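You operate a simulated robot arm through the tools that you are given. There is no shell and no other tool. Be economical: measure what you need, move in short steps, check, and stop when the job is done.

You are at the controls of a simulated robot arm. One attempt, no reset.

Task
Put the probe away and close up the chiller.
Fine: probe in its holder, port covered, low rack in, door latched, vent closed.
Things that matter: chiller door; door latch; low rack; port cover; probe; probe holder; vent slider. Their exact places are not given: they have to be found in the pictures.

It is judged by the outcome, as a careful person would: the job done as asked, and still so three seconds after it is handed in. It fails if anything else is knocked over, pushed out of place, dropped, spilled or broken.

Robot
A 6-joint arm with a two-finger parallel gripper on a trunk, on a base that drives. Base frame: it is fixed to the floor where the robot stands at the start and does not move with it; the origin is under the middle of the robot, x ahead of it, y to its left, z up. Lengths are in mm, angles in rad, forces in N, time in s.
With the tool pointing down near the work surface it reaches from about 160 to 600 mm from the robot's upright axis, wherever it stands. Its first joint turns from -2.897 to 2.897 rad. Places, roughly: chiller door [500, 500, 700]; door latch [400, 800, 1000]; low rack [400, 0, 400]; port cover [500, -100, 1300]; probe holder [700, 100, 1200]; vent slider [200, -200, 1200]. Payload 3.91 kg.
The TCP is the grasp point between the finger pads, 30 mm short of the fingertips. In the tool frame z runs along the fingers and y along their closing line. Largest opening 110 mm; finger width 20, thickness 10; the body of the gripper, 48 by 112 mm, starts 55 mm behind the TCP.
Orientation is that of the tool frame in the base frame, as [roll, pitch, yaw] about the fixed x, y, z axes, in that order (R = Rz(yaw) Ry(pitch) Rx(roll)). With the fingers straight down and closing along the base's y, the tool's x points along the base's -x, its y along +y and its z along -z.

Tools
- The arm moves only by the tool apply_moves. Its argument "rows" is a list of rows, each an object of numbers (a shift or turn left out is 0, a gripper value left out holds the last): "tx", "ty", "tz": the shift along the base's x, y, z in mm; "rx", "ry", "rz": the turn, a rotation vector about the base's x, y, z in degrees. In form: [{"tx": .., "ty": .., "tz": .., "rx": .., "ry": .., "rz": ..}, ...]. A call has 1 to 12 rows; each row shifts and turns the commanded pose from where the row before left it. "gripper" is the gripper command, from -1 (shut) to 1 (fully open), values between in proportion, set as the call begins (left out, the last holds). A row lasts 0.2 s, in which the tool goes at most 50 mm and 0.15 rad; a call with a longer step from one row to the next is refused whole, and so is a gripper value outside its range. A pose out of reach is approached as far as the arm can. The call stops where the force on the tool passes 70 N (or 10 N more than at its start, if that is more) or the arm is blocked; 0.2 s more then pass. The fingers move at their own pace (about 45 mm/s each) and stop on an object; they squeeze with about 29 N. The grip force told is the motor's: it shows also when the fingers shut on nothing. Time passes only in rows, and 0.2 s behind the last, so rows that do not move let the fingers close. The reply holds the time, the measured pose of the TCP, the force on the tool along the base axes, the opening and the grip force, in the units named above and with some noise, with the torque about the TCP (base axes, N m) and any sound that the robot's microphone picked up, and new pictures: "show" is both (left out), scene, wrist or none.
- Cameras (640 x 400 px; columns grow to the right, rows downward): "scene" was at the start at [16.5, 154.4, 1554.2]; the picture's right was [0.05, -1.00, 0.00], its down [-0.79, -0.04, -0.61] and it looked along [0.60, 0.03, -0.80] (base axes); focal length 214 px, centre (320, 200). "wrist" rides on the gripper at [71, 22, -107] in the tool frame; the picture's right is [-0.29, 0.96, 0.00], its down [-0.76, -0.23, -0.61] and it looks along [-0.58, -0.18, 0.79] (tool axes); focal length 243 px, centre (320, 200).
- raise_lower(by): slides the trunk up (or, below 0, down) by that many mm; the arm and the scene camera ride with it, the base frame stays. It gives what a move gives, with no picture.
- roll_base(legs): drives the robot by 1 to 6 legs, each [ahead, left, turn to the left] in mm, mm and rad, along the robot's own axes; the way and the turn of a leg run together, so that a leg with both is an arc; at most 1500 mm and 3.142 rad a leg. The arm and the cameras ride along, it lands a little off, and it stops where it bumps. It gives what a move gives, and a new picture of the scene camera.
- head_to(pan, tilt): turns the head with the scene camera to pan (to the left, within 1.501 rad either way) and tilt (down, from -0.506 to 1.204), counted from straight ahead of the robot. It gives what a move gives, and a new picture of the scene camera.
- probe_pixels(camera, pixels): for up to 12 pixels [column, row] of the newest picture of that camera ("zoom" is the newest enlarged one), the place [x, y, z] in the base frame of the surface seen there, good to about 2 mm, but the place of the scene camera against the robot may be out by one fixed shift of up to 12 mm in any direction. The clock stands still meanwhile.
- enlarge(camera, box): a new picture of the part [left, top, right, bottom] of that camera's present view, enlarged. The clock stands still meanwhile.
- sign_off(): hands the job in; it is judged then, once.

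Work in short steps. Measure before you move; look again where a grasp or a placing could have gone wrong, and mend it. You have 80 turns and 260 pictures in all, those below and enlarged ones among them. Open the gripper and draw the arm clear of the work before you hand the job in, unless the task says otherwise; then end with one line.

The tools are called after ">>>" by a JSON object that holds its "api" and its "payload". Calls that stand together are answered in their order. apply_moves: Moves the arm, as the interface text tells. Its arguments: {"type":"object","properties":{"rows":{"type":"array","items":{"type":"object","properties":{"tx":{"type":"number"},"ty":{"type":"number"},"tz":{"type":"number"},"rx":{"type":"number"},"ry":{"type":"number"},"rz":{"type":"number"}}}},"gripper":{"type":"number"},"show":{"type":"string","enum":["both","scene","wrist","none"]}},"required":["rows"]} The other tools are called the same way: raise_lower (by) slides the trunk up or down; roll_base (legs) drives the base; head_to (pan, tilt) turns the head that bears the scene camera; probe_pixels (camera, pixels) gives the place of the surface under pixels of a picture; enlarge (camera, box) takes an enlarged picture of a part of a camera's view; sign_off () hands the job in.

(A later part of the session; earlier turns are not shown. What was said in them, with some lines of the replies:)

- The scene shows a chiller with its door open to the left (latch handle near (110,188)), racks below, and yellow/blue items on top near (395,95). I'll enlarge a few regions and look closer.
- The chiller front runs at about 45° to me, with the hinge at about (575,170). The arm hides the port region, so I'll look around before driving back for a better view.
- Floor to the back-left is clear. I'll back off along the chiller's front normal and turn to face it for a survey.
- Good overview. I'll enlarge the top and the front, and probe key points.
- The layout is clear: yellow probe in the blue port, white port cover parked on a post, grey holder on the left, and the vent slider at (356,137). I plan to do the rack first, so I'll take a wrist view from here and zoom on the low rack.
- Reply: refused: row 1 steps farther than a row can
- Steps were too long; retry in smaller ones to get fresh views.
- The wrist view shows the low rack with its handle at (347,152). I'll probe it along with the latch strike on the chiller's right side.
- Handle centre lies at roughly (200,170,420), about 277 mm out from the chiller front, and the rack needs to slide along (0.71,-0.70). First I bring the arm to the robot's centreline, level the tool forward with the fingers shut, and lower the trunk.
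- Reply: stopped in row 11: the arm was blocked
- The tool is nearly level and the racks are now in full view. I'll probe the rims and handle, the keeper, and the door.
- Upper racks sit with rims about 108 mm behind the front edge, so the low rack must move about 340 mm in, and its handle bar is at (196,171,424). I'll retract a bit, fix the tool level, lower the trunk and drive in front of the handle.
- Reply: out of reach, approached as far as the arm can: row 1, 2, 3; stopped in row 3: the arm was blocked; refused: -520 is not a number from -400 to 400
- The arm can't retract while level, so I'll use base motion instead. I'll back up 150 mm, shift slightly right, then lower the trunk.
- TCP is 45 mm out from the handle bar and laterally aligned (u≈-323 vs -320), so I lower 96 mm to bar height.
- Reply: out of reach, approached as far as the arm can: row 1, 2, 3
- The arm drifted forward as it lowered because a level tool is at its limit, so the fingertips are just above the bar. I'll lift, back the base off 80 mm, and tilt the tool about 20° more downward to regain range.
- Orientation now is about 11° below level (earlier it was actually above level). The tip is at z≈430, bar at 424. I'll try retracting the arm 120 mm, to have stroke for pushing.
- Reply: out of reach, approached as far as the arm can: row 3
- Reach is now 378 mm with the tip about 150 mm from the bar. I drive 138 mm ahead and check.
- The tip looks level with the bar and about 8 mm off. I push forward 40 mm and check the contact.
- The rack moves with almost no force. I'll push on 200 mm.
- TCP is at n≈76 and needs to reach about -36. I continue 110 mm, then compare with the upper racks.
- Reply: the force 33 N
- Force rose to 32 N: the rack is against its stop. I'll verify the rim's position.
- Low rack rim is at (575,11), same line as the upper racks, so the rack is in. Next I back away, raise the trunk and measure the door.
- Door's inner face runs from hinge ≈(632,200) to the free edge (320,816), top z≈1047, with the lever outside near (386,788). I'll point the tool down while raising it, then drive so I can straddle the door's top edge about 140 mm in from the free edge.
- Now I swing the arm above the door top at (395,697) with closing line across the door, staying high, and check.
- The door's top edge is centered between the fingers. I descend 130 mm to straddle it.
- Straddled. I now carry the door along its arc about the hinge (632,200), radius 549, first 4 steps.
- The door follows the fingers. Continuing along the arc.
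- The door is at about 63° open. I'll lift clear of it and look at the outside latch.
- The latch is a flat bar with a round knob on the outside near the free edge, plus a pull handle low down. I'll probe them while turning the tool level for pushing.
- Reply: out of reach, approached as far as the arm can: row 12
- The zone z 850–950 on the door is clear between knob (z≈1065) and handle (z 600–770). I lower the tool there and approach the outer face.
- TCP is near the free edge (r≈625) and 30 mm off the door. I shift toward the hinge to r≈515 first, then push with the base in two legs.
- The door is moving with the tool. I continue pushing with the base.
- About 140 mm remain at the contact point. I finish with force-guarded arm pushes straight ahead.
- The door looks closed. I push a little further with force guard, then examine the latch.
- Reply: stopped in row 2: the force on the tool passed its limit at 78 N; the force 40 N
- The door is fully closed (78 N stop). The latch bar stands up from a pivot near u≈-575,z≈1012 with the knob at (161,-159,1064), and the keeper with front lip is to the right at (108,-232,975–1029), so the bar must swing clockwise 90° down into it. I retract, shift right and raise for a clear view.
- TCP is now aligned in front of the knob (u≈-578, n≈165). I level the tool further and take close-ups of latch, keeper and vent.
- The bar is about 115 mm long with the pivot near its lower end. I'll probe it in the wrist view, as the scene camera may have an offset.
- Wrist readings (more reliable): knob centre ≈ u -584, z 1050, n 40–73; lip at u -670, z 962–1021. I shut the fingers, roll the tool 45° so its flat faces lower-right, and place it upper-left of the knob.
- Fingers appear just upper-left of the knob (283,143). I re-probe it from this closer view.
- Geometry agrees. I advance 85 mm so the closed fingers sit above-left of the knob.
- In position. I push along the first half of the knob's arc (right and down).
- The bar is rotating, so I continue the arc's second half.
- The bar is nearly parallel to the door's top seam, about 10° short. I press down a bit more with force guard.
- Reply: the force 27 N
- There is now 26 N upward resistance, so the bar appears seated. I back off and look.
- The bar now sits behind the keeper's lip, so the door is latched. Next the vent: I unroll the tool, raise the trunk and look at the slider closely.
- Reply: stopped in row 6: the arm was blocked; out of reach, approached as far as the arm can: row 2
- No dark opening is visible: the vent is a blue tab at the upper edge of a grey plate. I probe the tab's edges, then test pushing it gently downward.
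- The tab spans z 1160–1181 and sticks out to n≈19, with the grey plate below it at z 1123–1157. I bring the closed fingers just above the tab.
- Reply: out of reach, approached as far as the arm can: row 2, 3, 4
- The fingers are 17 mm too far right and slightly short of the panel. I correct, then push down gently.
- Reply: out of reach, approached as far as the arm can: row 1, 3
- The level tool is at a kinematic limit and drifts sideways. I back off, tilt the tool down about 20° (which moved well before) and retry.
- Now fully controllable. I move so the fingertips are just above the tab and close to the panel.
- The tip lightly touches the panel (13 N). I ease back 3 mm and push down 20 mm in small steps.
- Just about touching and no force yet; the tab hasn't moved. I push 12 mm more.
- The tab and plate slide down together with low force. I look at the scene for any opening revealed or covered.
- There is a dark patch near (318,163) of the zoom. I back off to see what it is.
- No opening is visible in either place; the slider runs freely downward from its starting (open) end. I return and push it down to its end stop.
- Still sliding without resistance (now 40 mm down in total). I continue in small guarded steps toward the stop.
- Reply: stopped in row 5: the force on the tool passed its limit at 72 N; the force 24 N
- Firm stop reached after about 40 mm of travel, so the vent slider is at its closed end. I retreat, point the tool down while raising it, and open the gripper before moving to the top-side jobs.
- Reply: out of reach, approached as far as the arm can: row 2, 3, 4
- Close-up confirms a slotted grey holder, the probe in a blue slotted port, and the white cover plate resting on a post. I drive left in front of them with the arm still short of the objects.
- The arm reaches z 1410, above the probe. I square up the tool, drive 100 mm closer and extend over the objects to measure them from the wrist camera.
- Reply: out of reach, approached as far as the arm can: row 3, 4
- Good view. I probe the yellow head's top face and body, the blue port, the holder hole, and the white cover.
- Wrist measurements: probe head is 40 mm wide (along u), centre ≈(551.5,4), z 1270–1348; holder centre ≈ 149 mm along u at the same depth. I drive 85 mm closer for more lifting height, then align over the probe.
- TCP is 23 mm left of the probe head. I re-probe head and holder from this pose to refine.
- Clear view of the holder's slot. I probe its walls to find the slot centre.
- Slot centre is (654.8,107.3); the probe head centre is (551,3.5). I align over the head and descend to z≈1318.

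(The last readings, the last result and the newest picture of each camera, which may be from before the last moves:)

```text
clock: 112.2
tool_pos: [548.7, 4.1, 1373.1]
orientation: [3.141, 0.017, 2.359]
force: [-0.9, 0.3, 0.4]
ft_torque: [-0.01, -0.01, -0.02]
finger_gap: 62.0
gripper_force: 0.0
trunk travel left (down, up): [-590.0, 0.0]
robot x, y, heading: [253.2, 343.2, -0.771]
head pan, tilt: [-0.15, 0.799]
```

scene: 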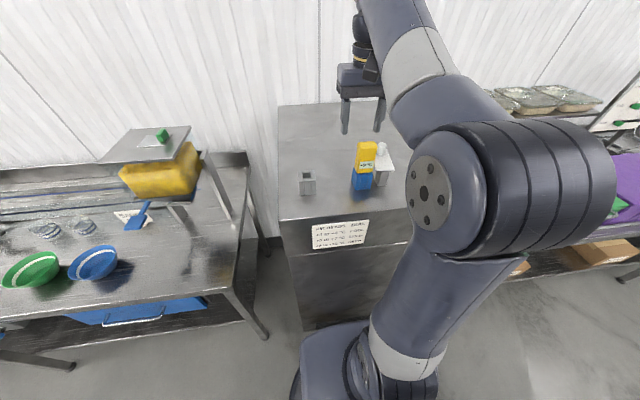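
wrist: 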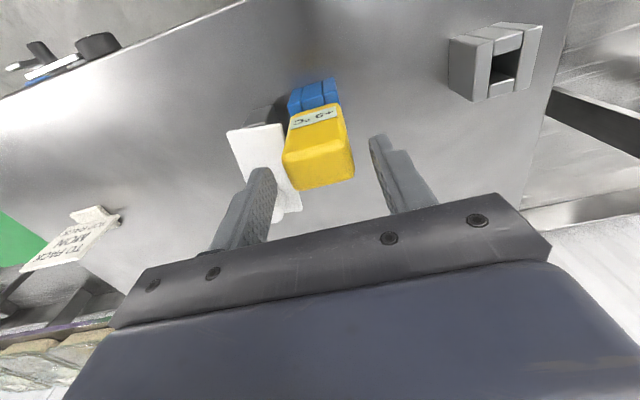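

The head is centered between the fingers. Descend 55 mm and close.

>>> {"api": "apply_moves", "payload": {"rows": [{"tz": -14}, {"tz": -14}, {"tz": -14}, {"tz": -13}], "show": "wrist"}}

>>> {"api": "apply_moves", "payload": {"rows": [{}, {}, {}], "gripper": -1}}

```text
clock: 113.2
tool_pos: [549.0, 3.6, 1317.7]
orientation: [3.14, 0.016, 2.359]
force: [0.2, -0.6, -0.7]
ft_torque: [-0.02, 0.0, -0.01]
finger_gap: 62.4
gripper_force: 0.0
trunk travel left (down, up): [-590.0, 0.0]
robot x, y, heading: [256.5, 343.1, -0.767]
head pan, tilt: [-0.15, 0.799]
```

wrist: 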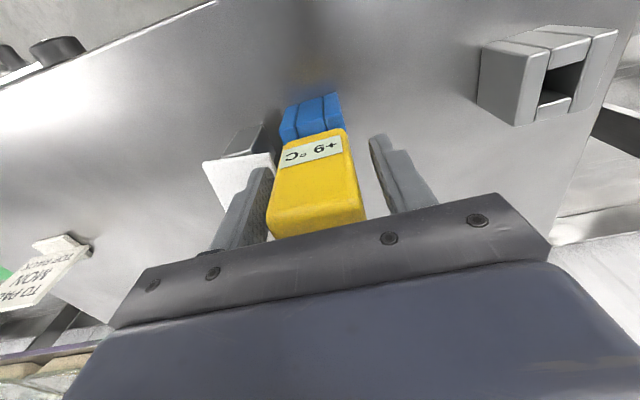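

```text
clock: 114.0
tool_pos: [549.7, 3.1, 1317.7]
orientation: [-3.14, 0.015, 2.363]
force: [-0.7, 0.3, 0.0]
ft_torque: [-0.02, -0.02, -0.03]
finger_gap: 43.8
gripper_force: 29.2
trunk travel left (down, up): [-590.0, 0.0]
robot x, y, heading: [254.6, 342.9, -0.771]
head pan, tilt: [-0.15, 0.799]
```

scene: 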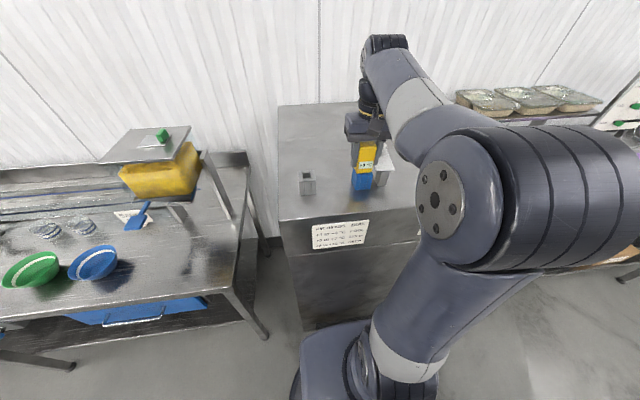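
wrist: 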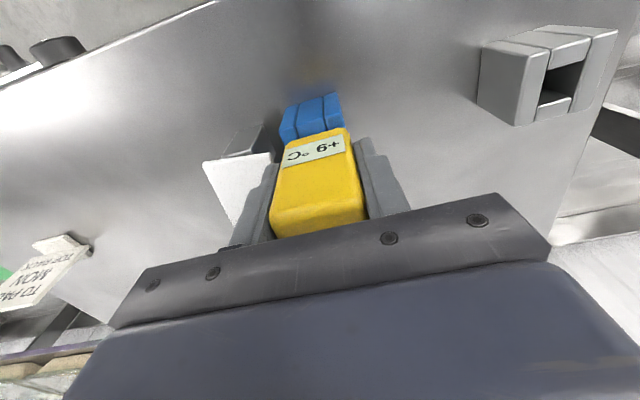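

Gripped (43.8 mm). Lift slowly straight up and look at the stem.

>>> {"api": "apply_moves", "payload": {"rows": [{"tz": 10}, {"tz": 10}, {"tz": 15}, {"tz": 15}, {"tz": 15}, {"tz": 15}]}}

>>> {"api": "enlarge", "payload": {"camera": "wrist", "box": [220, 60, 400, 220]}}

>>> {"api": "enlarge", "payload": {"camera": "scene", "box": [280, 100, 430, 210]}}

```text
clock: 115.4
tool_pos: [548.6, 1.9, 1397.9]
orientation: [-3.141, 0.012, 2.36]
force: [-1.2, 0.2, -1.4]
ft_torque: [-0.02, 0.05, 0.02]
finger_gap: 43.5
gripper_force: 28.6
trunk travel left (down, up): [-590.0, 0.0]
robot x, y, heading: [256.4, 341.1, -0.774]
head pan, tilt: [-0.15, 0.799]
```

scene: 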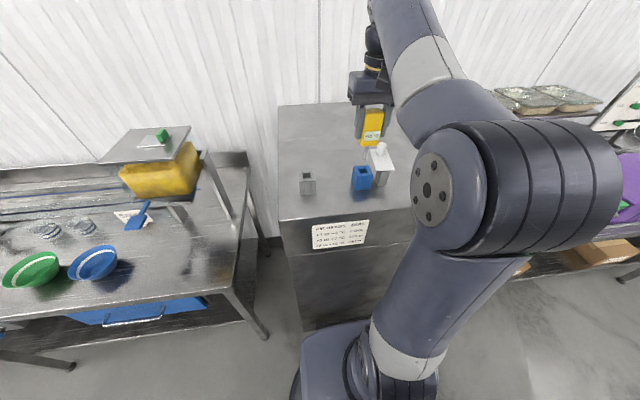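
wrist: 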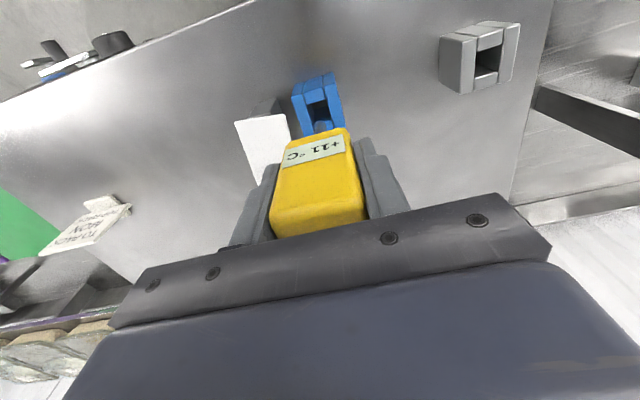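

```text
2.50 times, centred on (310, 140) of wrist
```

zoom: 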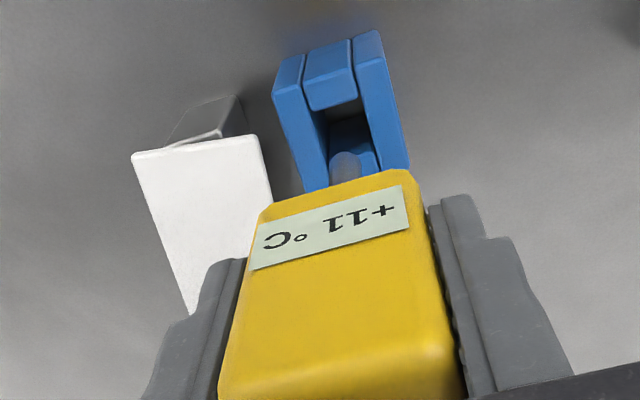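

```text
3.64 times, centred on (355, 155) of scene
```

zoom: 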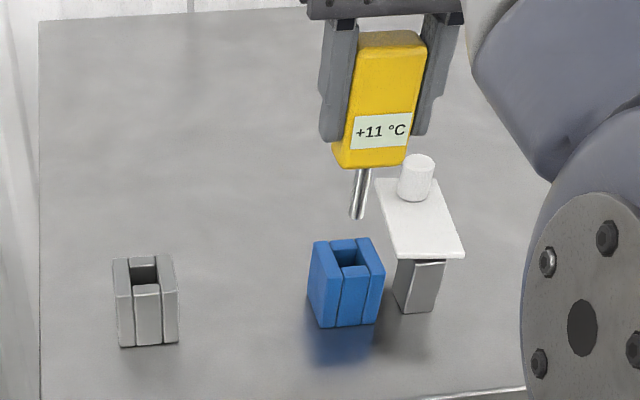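

The stem is clear of the port, about 40 mm long. I probe the empty port (to know the stem's true position when gripped) before moving across.

>>> {"api": "probe_pixels", "payload": {"camera": "wrist", "pixels": [[294, 96], [332, 76], [325, 106], [330, 115], [342, 125], [303, 101], [345, 128]]}}

>>> {"api": "probe_pixels", "payload": {"camera": "zoom", "pixels": [[360, 172], [358, 195], [358, 215], [332, 262], [371, 252], [350, 240], [341, 165], [402, 160], [313, 245], [381, 265], [116, 262], [174, 258]]}}

```text
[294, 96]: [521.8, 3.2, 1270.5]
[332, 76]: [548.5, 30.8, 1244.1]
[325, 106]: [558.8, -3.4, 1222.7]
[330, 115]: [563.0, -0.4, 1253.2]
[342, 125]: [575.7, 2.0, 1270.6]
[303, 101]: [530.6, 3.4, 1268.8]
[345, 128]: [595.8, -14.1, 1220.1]
```

```text
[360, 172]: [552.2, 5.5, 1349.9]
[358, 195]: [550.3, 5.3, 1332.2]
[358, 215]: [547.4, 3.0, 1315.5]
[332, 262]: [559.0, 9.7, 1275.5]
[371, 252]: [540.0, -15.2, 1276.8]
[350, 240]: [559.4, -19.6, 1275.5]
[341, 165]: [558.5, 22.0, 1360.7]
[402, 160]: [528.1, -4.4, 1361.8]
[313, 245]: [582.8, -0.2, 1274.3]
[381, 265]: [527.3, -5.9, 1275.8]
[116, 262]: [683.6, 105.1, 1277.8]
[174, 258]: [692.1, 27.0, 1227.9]
```

Port-to-holder offset is about (105,104). I carry the probe across at this height.

>>> {"api": "apply_moves", "payload": {"rows": [{"tx": 17.5, "ty": 17.3}, {"tx": 17.5, "ty": 17.3}, {"tx": 17.5, "ty": 17.3}, {"tx": 17.5, "ty": 17.3}, {"tx": 17.5, "ty": 17.4}, {"tx": 17.5, "ty": 17.4}]}}

>>> {"api": "enlarge", "payload": {"camera": "wrist", "box": [220, 60, 400, 220]}}

>>> {"api": "enlarge", "payload": {"camera": "scene", "box": [260, 100, 410, 210]}}

```text
clock: 116.8
tool_pos: [653.7, 108.3, 1398.0]
orientation: [3.141, 0.016, 2.359]
force: [-0.1, 0.5, -1.2]
ft_torque: [-0.03, 0.02, 0.0]
finger_gap: 43.9
gripper_force: 29.5
trunk travel left (down, up): [-590.0, 0.0]
robot x, y, heading: [258.2, 343.5, -0.775]
head pan, tilt: [-0.15, 0.799]
```

scene: 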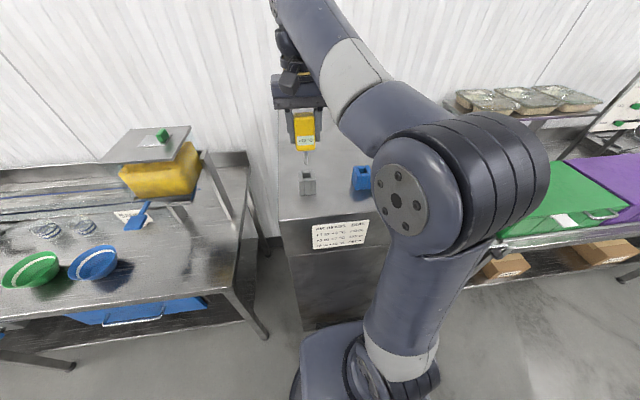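
wrist: 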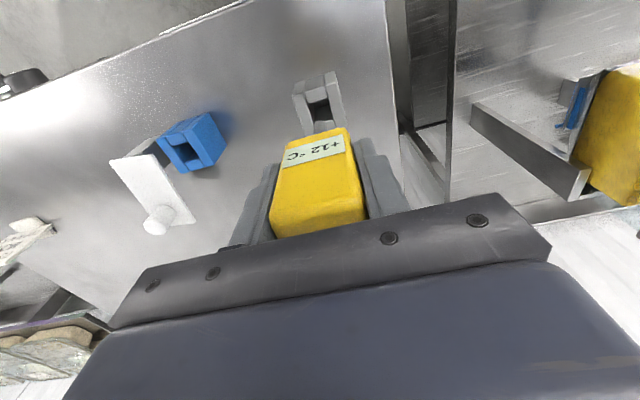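

```text
2.50 times, centred on (310, 140) of wrist
```

zoom: 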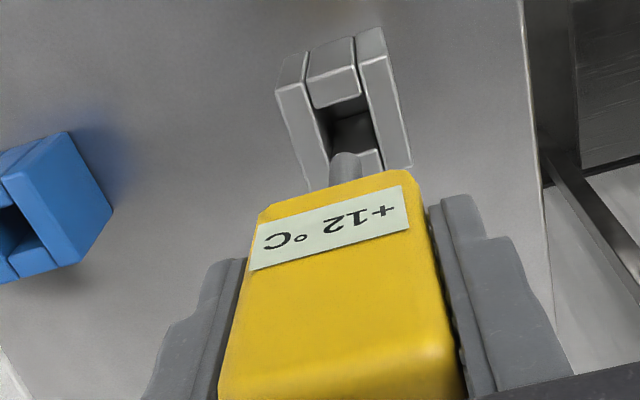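

```text
3.64 times, centred on (335, 155) of scene
```

zoom: 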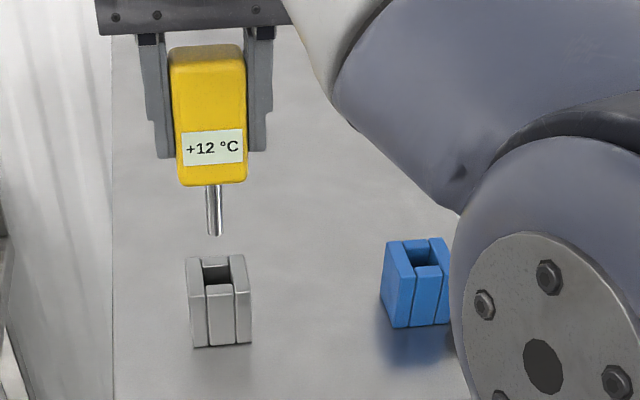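

The holder appears at the same place relative to the head as the port did, so alignment matches. I lower slowly.

>>> {"api": "apply_moves", "payload": {"rows": [{"tz": -12}, {"tz": -12}, {"tz": -12}, {"tz": -10}], "show": "scene"}}

>>> {"api": "enlarge", "payload": {"camera": "scene", "box": [260, 100, 360, 210]}}

```text
clock: 117.8
tool_pos: [653.9, 106.9, 1351.1]
orientation: [3.141, 0.016, 2.361]
force: [0.8, 0.1, -1.2]
ft_torque: [0.02, 0.02, -0.03]
finger_gap: 43.4
gripper_force: 29.6
trunk travel left (down, up): [-590.0, 0.0]
robot x, y, heading: [257.2, 344.3, -0.774]
head pan, tilt: [-0.15, 0.799]
```

scene: 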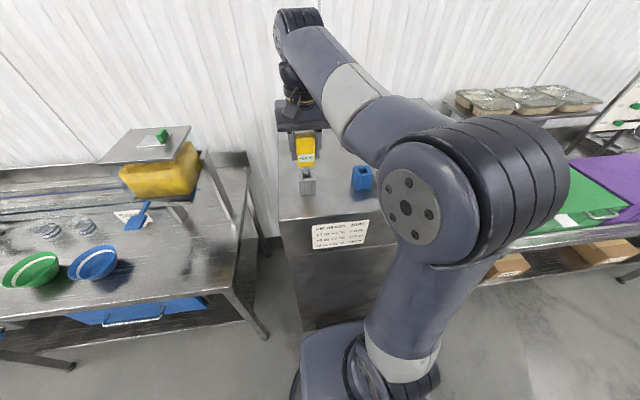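

```text
3.64 times, centred on (310, 155) of scene
```

zoom: 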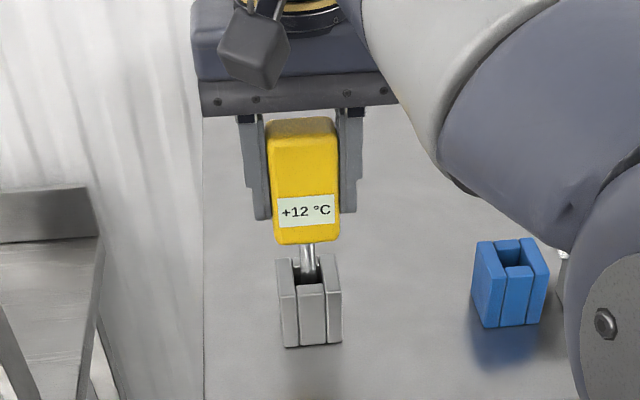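

The stem is entering the slot with no force. I lower the remaining 33 mm gently.

>>> {"api": "apply_moves", "payload": {"rows": [{"tz": -10}, {"tz": -10}, {"tz": -8}, {"tz": -4}], "show": "scene"}}

>>> {"api": "enlarge", "payload": {"camera": "scene", "box": [260, 100, 360, 210]}}

```text
clock: 118.8
tool_pos: [653.9, 106.5, 1320.8]
orientation: [3.141, 0.018, 2.361]
force: [-1.1, 0.2, -1.0]
ft_torque: [0.0, -0.02, 0.02]
finger_gap: 43.7
gripper_force: 28.6
trunk travel left (down, up): [-590.0, 0.0]
robot x, y, heading: [256.8, 340.9, -0.774]
head pan, tilt: [-0.15, 0.799]
```

scene: 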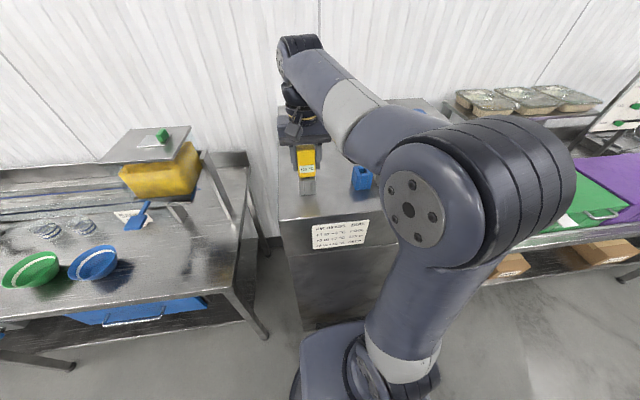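

```text
3.64 times, centred on (310, 155) of scene
```

zoom: 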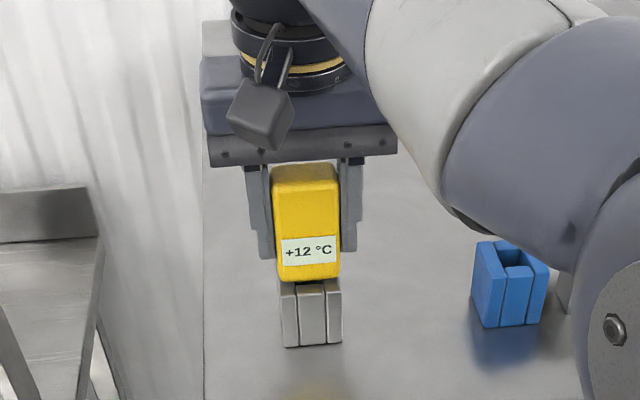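

Almost seated, so I lower 4 mm more, then release by opening slightly and rise.

>>> {"api": "apply_moves", "payload": {"rows": [{"tz": -2}, {"tz": -2}], "show": "none"}}

>>> {"api": "apply_moves", "payload": {"rows": [{}, {}], "gripper": 0.2, "show": "none"}}

>>> {"api": "apply_moves", "payload": {"rows": [{"tz": 20}, {"tz": 20}, {"tz": 25}, {"tz": 25}]}}

>>> {"api": "enlarge", "payload": {"camera": "scene", "box": [260, 100, 360, 210]}}

```text
clock: 119.4
tool_pos: [653.0, 106.3, 1319.3]
orientation: [3.141, 0.022, 2.36]
force: [2.3, -1.9, 19.1]
ft_torque: [0.03, 0.14, 0.0]
finger_gap: 43.8
gripper_force: 29.4
trunk travel left (down, up): [-590.0, 0.0]
robot x, y, heading: [257.8, 342.6, -0.779]
head pan, tilt: [-0.15, 0.799]
```

```text
clock: 120.0
tool_pos: [654.1, 107.3, 1316.0]
orientation: [-3.141, 0.015, 2.361]
force: [0.1, 0.0, -0.3]
ft_torque: [0.0, 0.01, 0.02]
finger_gap: 66.0
gripper_force: 0.2
trunk travel left (down, up): [-590.0, 0.0]
robot x, y, heading: [254.1, 342.6, -0.778]
head pan, tilt: [-0.15, 0.799]
```

```text
clock: 121.0
tool_pos: [655.5, 107.2, 1407.4]
orientation: [3.14, 0.014, 2.361]
force: [-0.2, 0.1, 0.0]
ft_torque: [0.02, 0.0, 0.01]
finger_gap: 66.2
gripper_force: 0.1
trunk travel left (down, up): [-590.0, 0.0]
robot x, y, heading: [256.4, 344.1, -0.772]
head pan, tilt: [-0.15, 0.799]
```

scene: 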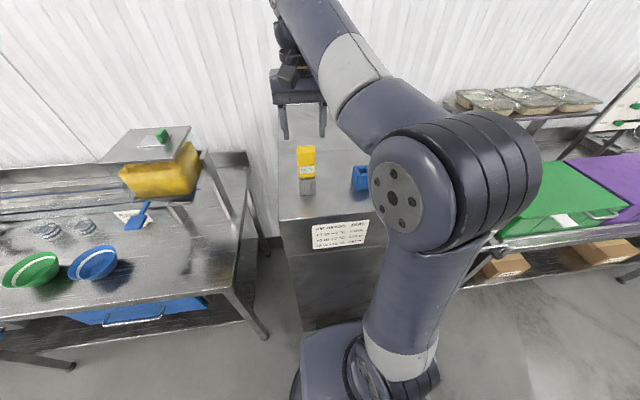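
wrist: 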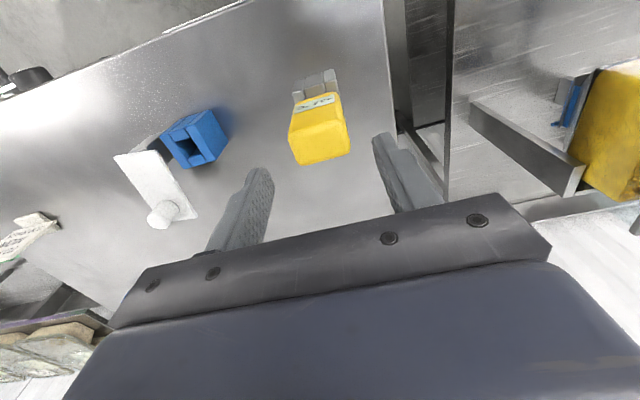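

```text
3.64 times, centred on (310, 155) of scene
```

zoom: 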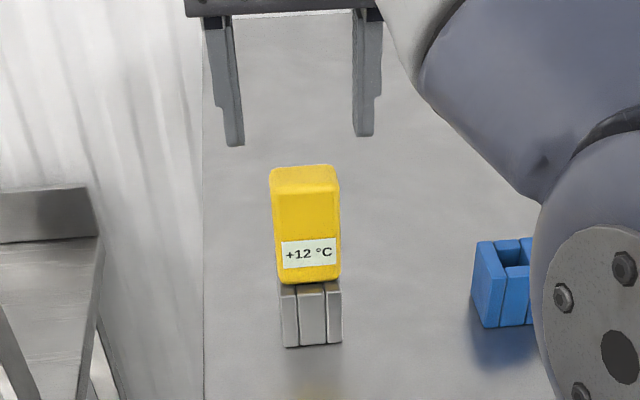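

Probe is seated in the holder. The cover looks like a swing plate pivoting on the post with its knob at the far end; I move over there and measure.

>>> {"api": "apply_moves", "payload": {"rows": [{"tx": -20, "ty": -20}, {"tx": -20, "ty": -20}, {"tx": -20, "ty": -20}, {"tx": -20, "ty": -20}, {"tx": -20, "ty": -20}]}}

>>> {"api": "enlarge", "payload": {"camera": "wrist", "box": [200, 50, 400, 210]}}

```text
clock: 122.2
tool_pos: [553.2, 7.9, 1407.9]
orientation: [-3.14, 0.017, 2.362]
force: [0.2, -0.8, -1.2]
ft_torque: [0.01, 0.0, -0.02]
finger_gap: 66.0
gripper_force: 0.1
trunk travel left (down, up): [-590.0, 0.0]
robot x, y, heading: [256.6, 342.6, -0.771]
head pan, tilt: [-0.15, 0.799]
```

scene: 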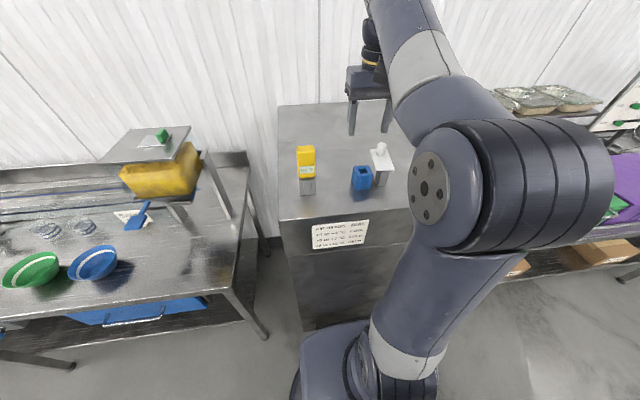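
wrist: 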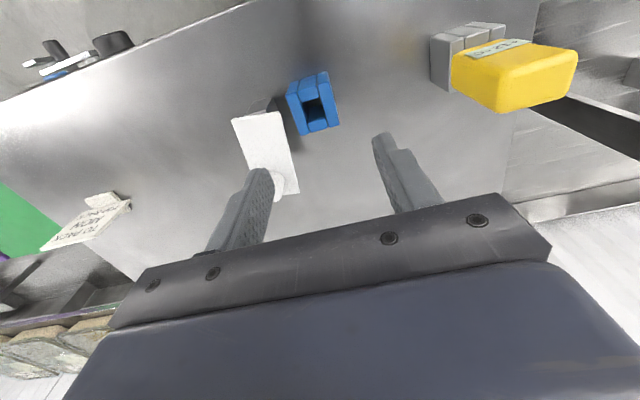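

```text
2.50 times, centred on (300, 130) of wrist
```

zoom: 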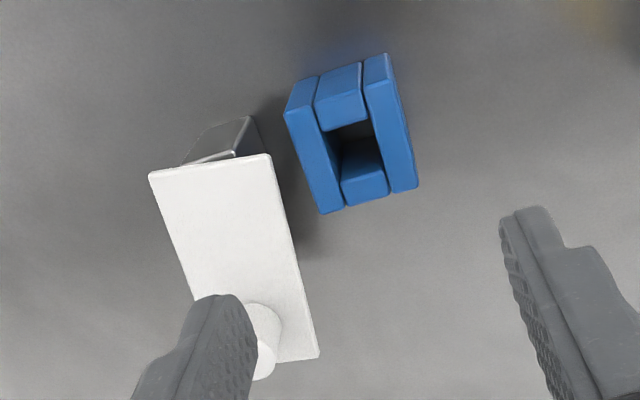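

This confirms it: the plate's near end is over the post and the knob is at the far end. I probe plate corners, knob, post and port.

>>> {"api": "probe_pixels", "payload": {"camera": "zoom", "pixels": [[155, 180], [264, 160], [314, 353], [268, 325], [262, 360], [240, 135], [290, 110], [382, 65], [322, 205], [412, 182], [210, 240], [225, 145]]}}

```text
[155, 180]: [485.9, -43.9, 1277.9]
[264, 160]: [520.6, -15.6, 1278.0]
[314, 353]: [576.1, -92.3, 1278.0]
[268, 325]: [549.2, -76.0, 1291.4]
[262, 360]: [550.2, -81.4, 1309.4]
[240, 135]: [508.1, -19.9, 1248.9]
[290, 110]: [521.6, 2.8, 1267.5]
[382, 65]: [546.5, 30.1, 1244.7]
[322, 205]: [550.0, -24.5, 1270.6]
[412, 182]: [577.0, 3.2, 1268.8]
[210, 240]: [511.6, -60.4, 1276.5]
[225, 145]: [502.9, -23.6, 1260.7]
```

Pivot ≈ (u -249, n -95); knob at 60 mm radius, and the port is at the same radius, so the plate must swing about 95° toward the port. I position over the knob with the fingers turned 45° and a 50 mm gap.

>>> {"api": "apply_moves", "payload": {"rows": [{"ty": -15, "rz": 7.5}, {"tx": -1, "ty": -15, "rz": 7.5}, {"tx": -1, "ty": -15, "rz": 7.5}, {"tx": -1, "ty": -15, "rz": 7.5}, {"ty": -15, "rz": 7.5}, {"ty": -15, "rz": 7.5}], "gripper": -0.09}}

>>> {"api": "enlarge", "payload": {"camera": "wrist", "box": [200, 50, 440, 230]}}

```text
clock: 123.6
tool_pos: [549.3, -82.9, 1402.1]
orientation: [-3.139, 0.017, -3.134]
force: [0.2, 0.3, -0.8]
ft_torque: [-0.03, 0.01, 0.0]
finger_gap: 49.9
gripper_force: 0.0
out of reach, approached as far as the arm can: row 6
trunk travel left (down, up): [-590.0, 0.0]
robot x, y, heading: [256.2, 345.7, -0.774]
head pan, tilt: [-0.15, 0.799]
```

scene: 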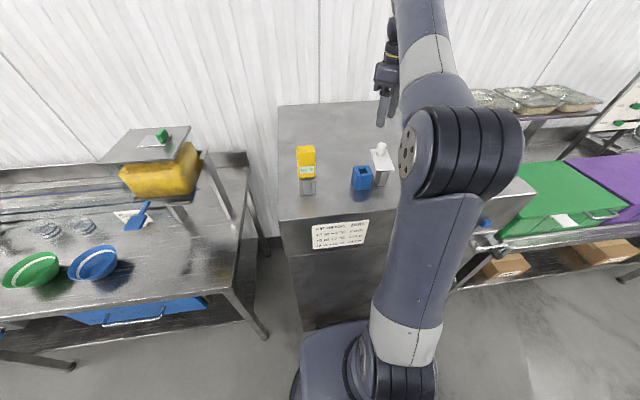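
wrist: 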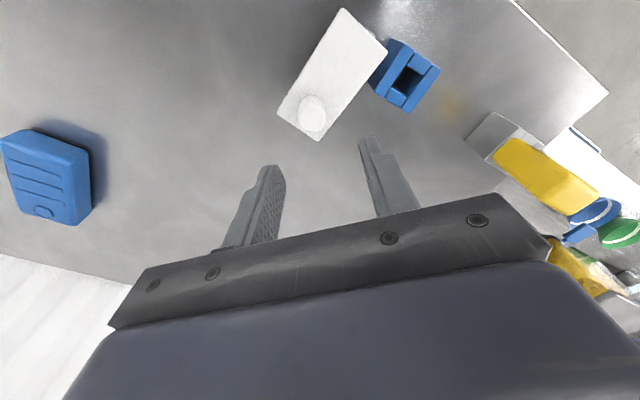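

```text
2.22 times, centred on (320, 140) of wrist
```

zoom: 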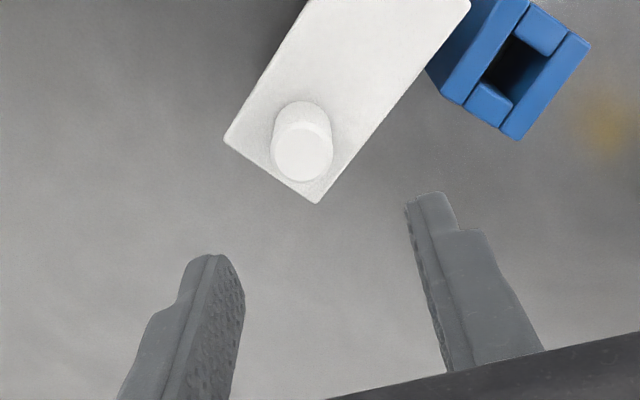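

The knob is fully visible now. I probe its top for its exact centre.

>>> {"api": "probe_pixels", "payload": {"camera": "zoom", "pixels": [[302, 155], [280, 152], [325, 155], [302, 135], [302, 175], [228, 140], [316, 200], [466, 5], [505, 70], [510, 130]]}}

```text
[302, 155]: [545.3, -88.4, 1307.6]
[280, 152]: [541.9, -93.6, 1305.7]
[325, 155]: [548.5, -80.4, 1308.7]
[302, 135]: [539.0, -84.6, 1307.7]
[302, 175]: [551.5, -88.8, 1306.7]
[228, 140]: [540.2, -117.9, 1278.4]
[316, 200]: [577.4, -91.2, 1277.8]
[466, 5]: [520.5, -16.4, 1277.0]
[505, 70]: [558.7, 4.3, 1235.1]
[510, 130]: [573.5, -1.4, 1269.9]
```

Knob centre is (545,-87.5), top z 1308, pivot ≈ (512,-42). I centre over the knob and descend so the fingers straddle it just above the plate.

>>> {"api": "apply_moves", "payload": {"rows": [{"tx": -2, "ty": -2.3, "tz": -10}, {"tx": -2, "ty": -2.3, "tz": -20}, {"tz": -20}, {"tz": -20}, {"tz": -14}]}}

>>> {"api": "enlarge", "payload": {"camera": "wrist", "box": [200, 50, 440, 230]}}

```text
clock: 124.8
tool_pos: [546.0, -86.3, 1316.6]
orientation: [3.141, 0.017, -3.135]
force: [-1.2, 0.2, 0.4]
ft_torque: [-0.01, 0.01, -0.01]
finger_gap: 50.0
gripper_force: 0.0
trunk travel left (down, up): [-590.0, 0.0]
robot x, y, heading: [254.9, 340.0, -0.778]
head pan, tilt: [-0.15, 0.799]
```

scene: 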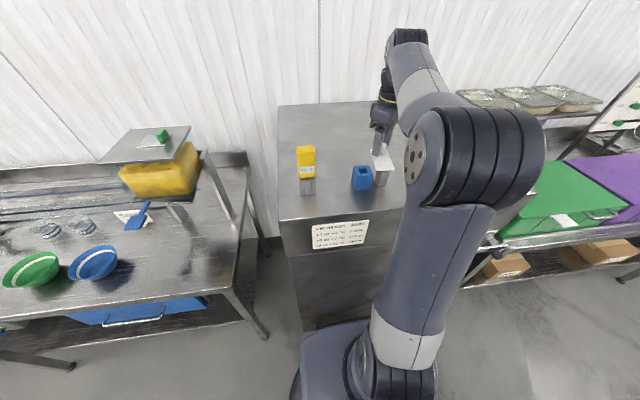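
wrist: 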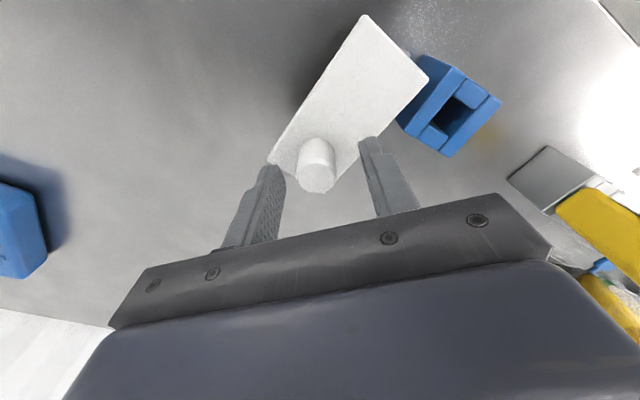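

```text
2.22 times, centred on (320, 140) of wrist
5 turns are left
```

zoom: 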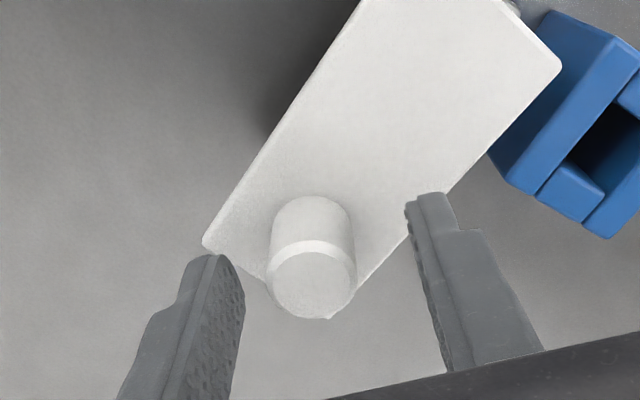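

The knob is centered between the fingers. I narrow the gap to about 24 mm and sweep the plate along its arc to the port.

>>> {"api": "apply_moves", "payload": {"rows": [{}, {}], "gripper": -0.56, "show": "none"}}

>>> {"api": "apply_moves", "payload": {"rows": [{"ty": 4}, {"tx": 9.4, "ty": 8.8}, {"tx": 7.2, "ty": 10.7}, {"tx": 4.5, "ty": 12}, {"tx": 1.8, "ty": 12.8}, {"tx": -1.2, "ty": 12.9}, {"tx": -4, "ty": 12.2}, {"tx": -6.6, "ty": 11}, {"tx": -9, "ty": 9.2}], "show": "wrist"}}

>>> {"api": "enlarge", "payload": {"camera": "wrist", "box": [200, 50, 440, 230]}}

>>> {"api": "enlarge", "payload": {"camera": "scene", "box": [290, 110, 430, 220]}}

```text
clock: 125.4
tool_pos: [545.4, -86.5, 1316.2]
orientation: [-3.141, 0.016, -3.136]
force: [-1.0, -0.7, 0.4]
ft_torque: [-0.01, 0.0, 0.03]
finger_gap: 24.9
gripper_force: 0.1
trunk travel left (down, up): [-590.0, 0.0]
robot x, y, heading: [254.5, 344.4, -0.773]
head pan, tilt: [-0.15, 0.799]
```

```text
clock: 127.4
tool_pos: [547.2, 6.0, 1317.6]
orientation: [3.14, 0.016, -3.139]
force: [2.7, -10.0, 0.2]
ft_torque: [-0.17, -0.17, 0.01]
finger_gap: 29.0
gripper_force: 5.2
trunk travel left (down, up): [-590.0, 0.0]
robot x, y, heading: [254.5, 342.8, -0.776]
head pan, tilt: [-0.15, 0.799]
```

wrist: 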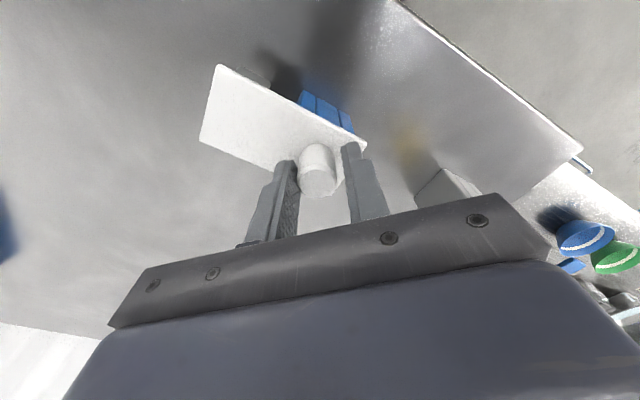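

```text
2.22 times, centred on (320, 140) of wrist
```

zoom: 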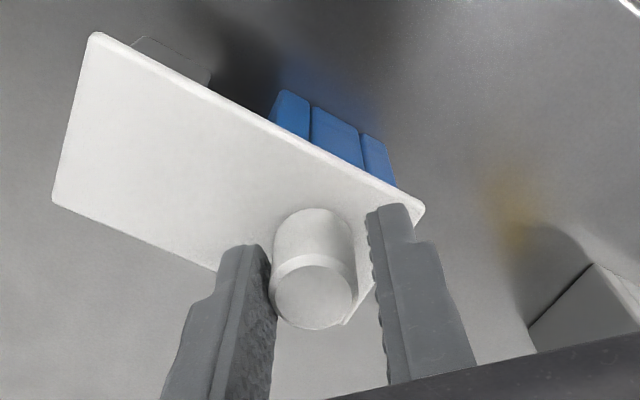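

```text
3.64 times, centred on (360, 165) of scene
4 turns are left
```

zoom: 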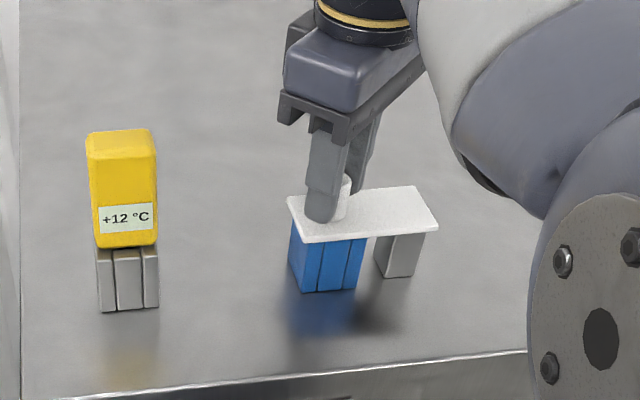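

The plate now lies over the blue port, parallel to the chiller front and at its stop (10 N). I open, lift away, retract and check.

>>> {"api": "apply_moves", "payload": {"rows": [{"ty": -3}, {}], "gripper": 0.0, "show": "none"}}

>>> {"api": "apply_moves", "payload": {"rows": [{"tz": 20}, {"tz": 20}, {"tz": 25}, {"tz": 20}], "gripper": 0.0, "show": "none"}}

>>> {"api": "roll_base", "payload": {"legs": [[-350, 0, 0]]}}

>>> {"api": "enlarge", "payload": {"camera": "scene", "box": [240, 60, 420, 240]}}

>>> {"api": "enlarge", "payload": {"camera": "scene", "box": [280, 90, 370, 160]}}

```text
clock: 128.0
tool_pos: [548.3, 3.9, 1317.6]
orientation: [3.141, 0.015, -3.137]
force: [0.3, -1.1, -0.7]
ft_torque: [-0.06, 0.02, 0.01]
finger_gap: 55.0
gripper_force: 0.1
trunk travel left (down, up): [-590.0, 0.0]
robot x, y, heading: [252.6, 344.3, -0.774]
head pan, tilt: [-0.15, 0.799]
```

```text
clock: 129.0
tool_pos: [547.7, 4.1, 1403.6]
orientation: [-3.141, 0.015, -3.137]
force: [-0.6, 0.1, -0.1]
ft_torque: [0.02, 0.0, -0.02]
finger_gap: 55.1
gripper_force: 0.0
trunk travel left (down, up): [-590.0, 0.0]
robot x, y, heading: [255.7, 343.3, -0.77]
head pan, tilt: [-0.15, 0.799]
```

```text
clock: 131.3
tool_pos: [299.5, 248.2, 1402.5]
orientation: [-3.141, 0.017, -3.137]
force: [0.3, -0.2, -0.4]
ft_torque: [-0.02, 0.02, 0.01]
finger_gap: 55.0
gripper_force: 0.0
trunk travel left (down, up): [-590.0, 0.0]
robot x, y, heading: [9.7, 585.0, -0.769]
head pan, tilt: [-0.15, 0.799]
```

scene: 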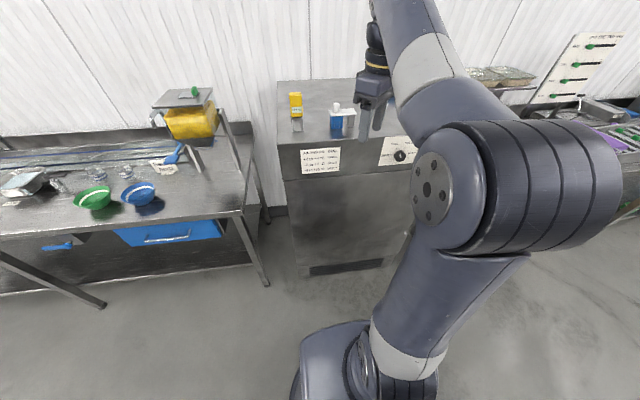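

```text
2.22 times, centred on (330, 150) of scene
```

zoom: 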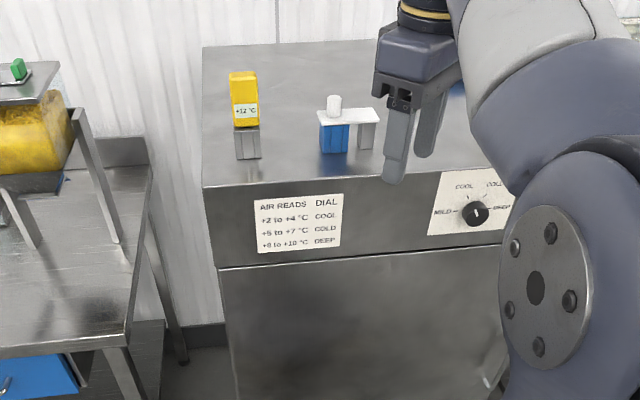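

```text
5.71 times, centred on (325, 125) of scene
3 turns are left
```

zoom: 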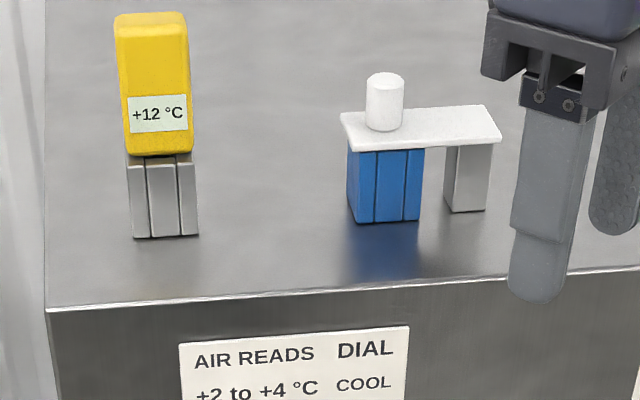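

The probe is in its holder and the port is covered. I shift right for one last unobstructed check of the latch and vent.

>>> {"api": "roll_base", "payload": {"legs": [[0, -480, 0]]}}

>>> {"api": "enlarge", "payload": {"camera": "scene", "box": [60, 60, 340, 300]}}

```text
clock: 134.1
tool_pos: [-39.6, -99.9, 1402.2]
orientation: [-3.141, 0.015, -3.139]
force: [-0.4, -0.3, -0.1]
ft_torque: [-0.01, -0.01, -0.03]
finger_gap: 55.1
gripper_force: 0.1
trunk travel left (down, up): [-590.0, 0.0]
robot x, y, heading: [-330.1, 242.3, -0.777]
head pan, tilt: [-0.15, 0.799]
```

scene: 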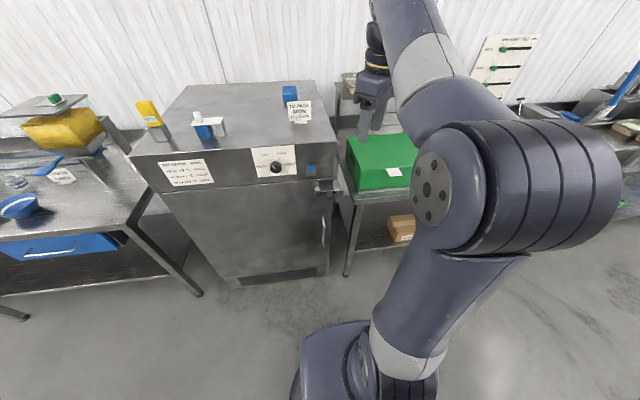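

```text
1.67 times, centred on (200, 180) of scene
2 turns are left
```

zoom: 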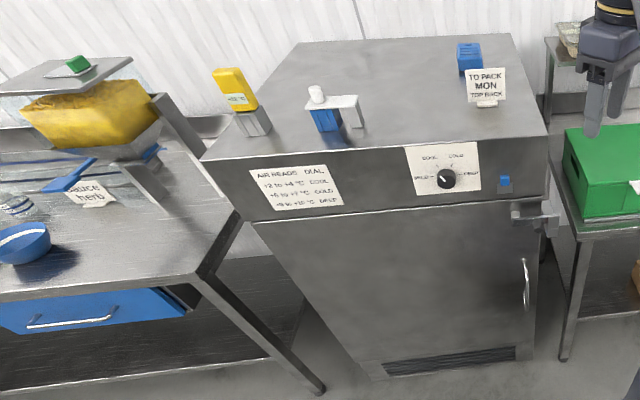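

The door is shut with the latch bar in its keeper. The vent slider is down, the probe is in its holder and the port is covered. The arm is clear with the gripper open, so I hand in.

>>> {"api": "sign_off", "payload": {}}

```text
The job is handed in.
```

The probe is in its holder, the port is covered, the low rack is in, and the door is closed and latched. I pushed the vent slider down to its stop and took that as closed, since no vent opening or marking was visible to confirm it.
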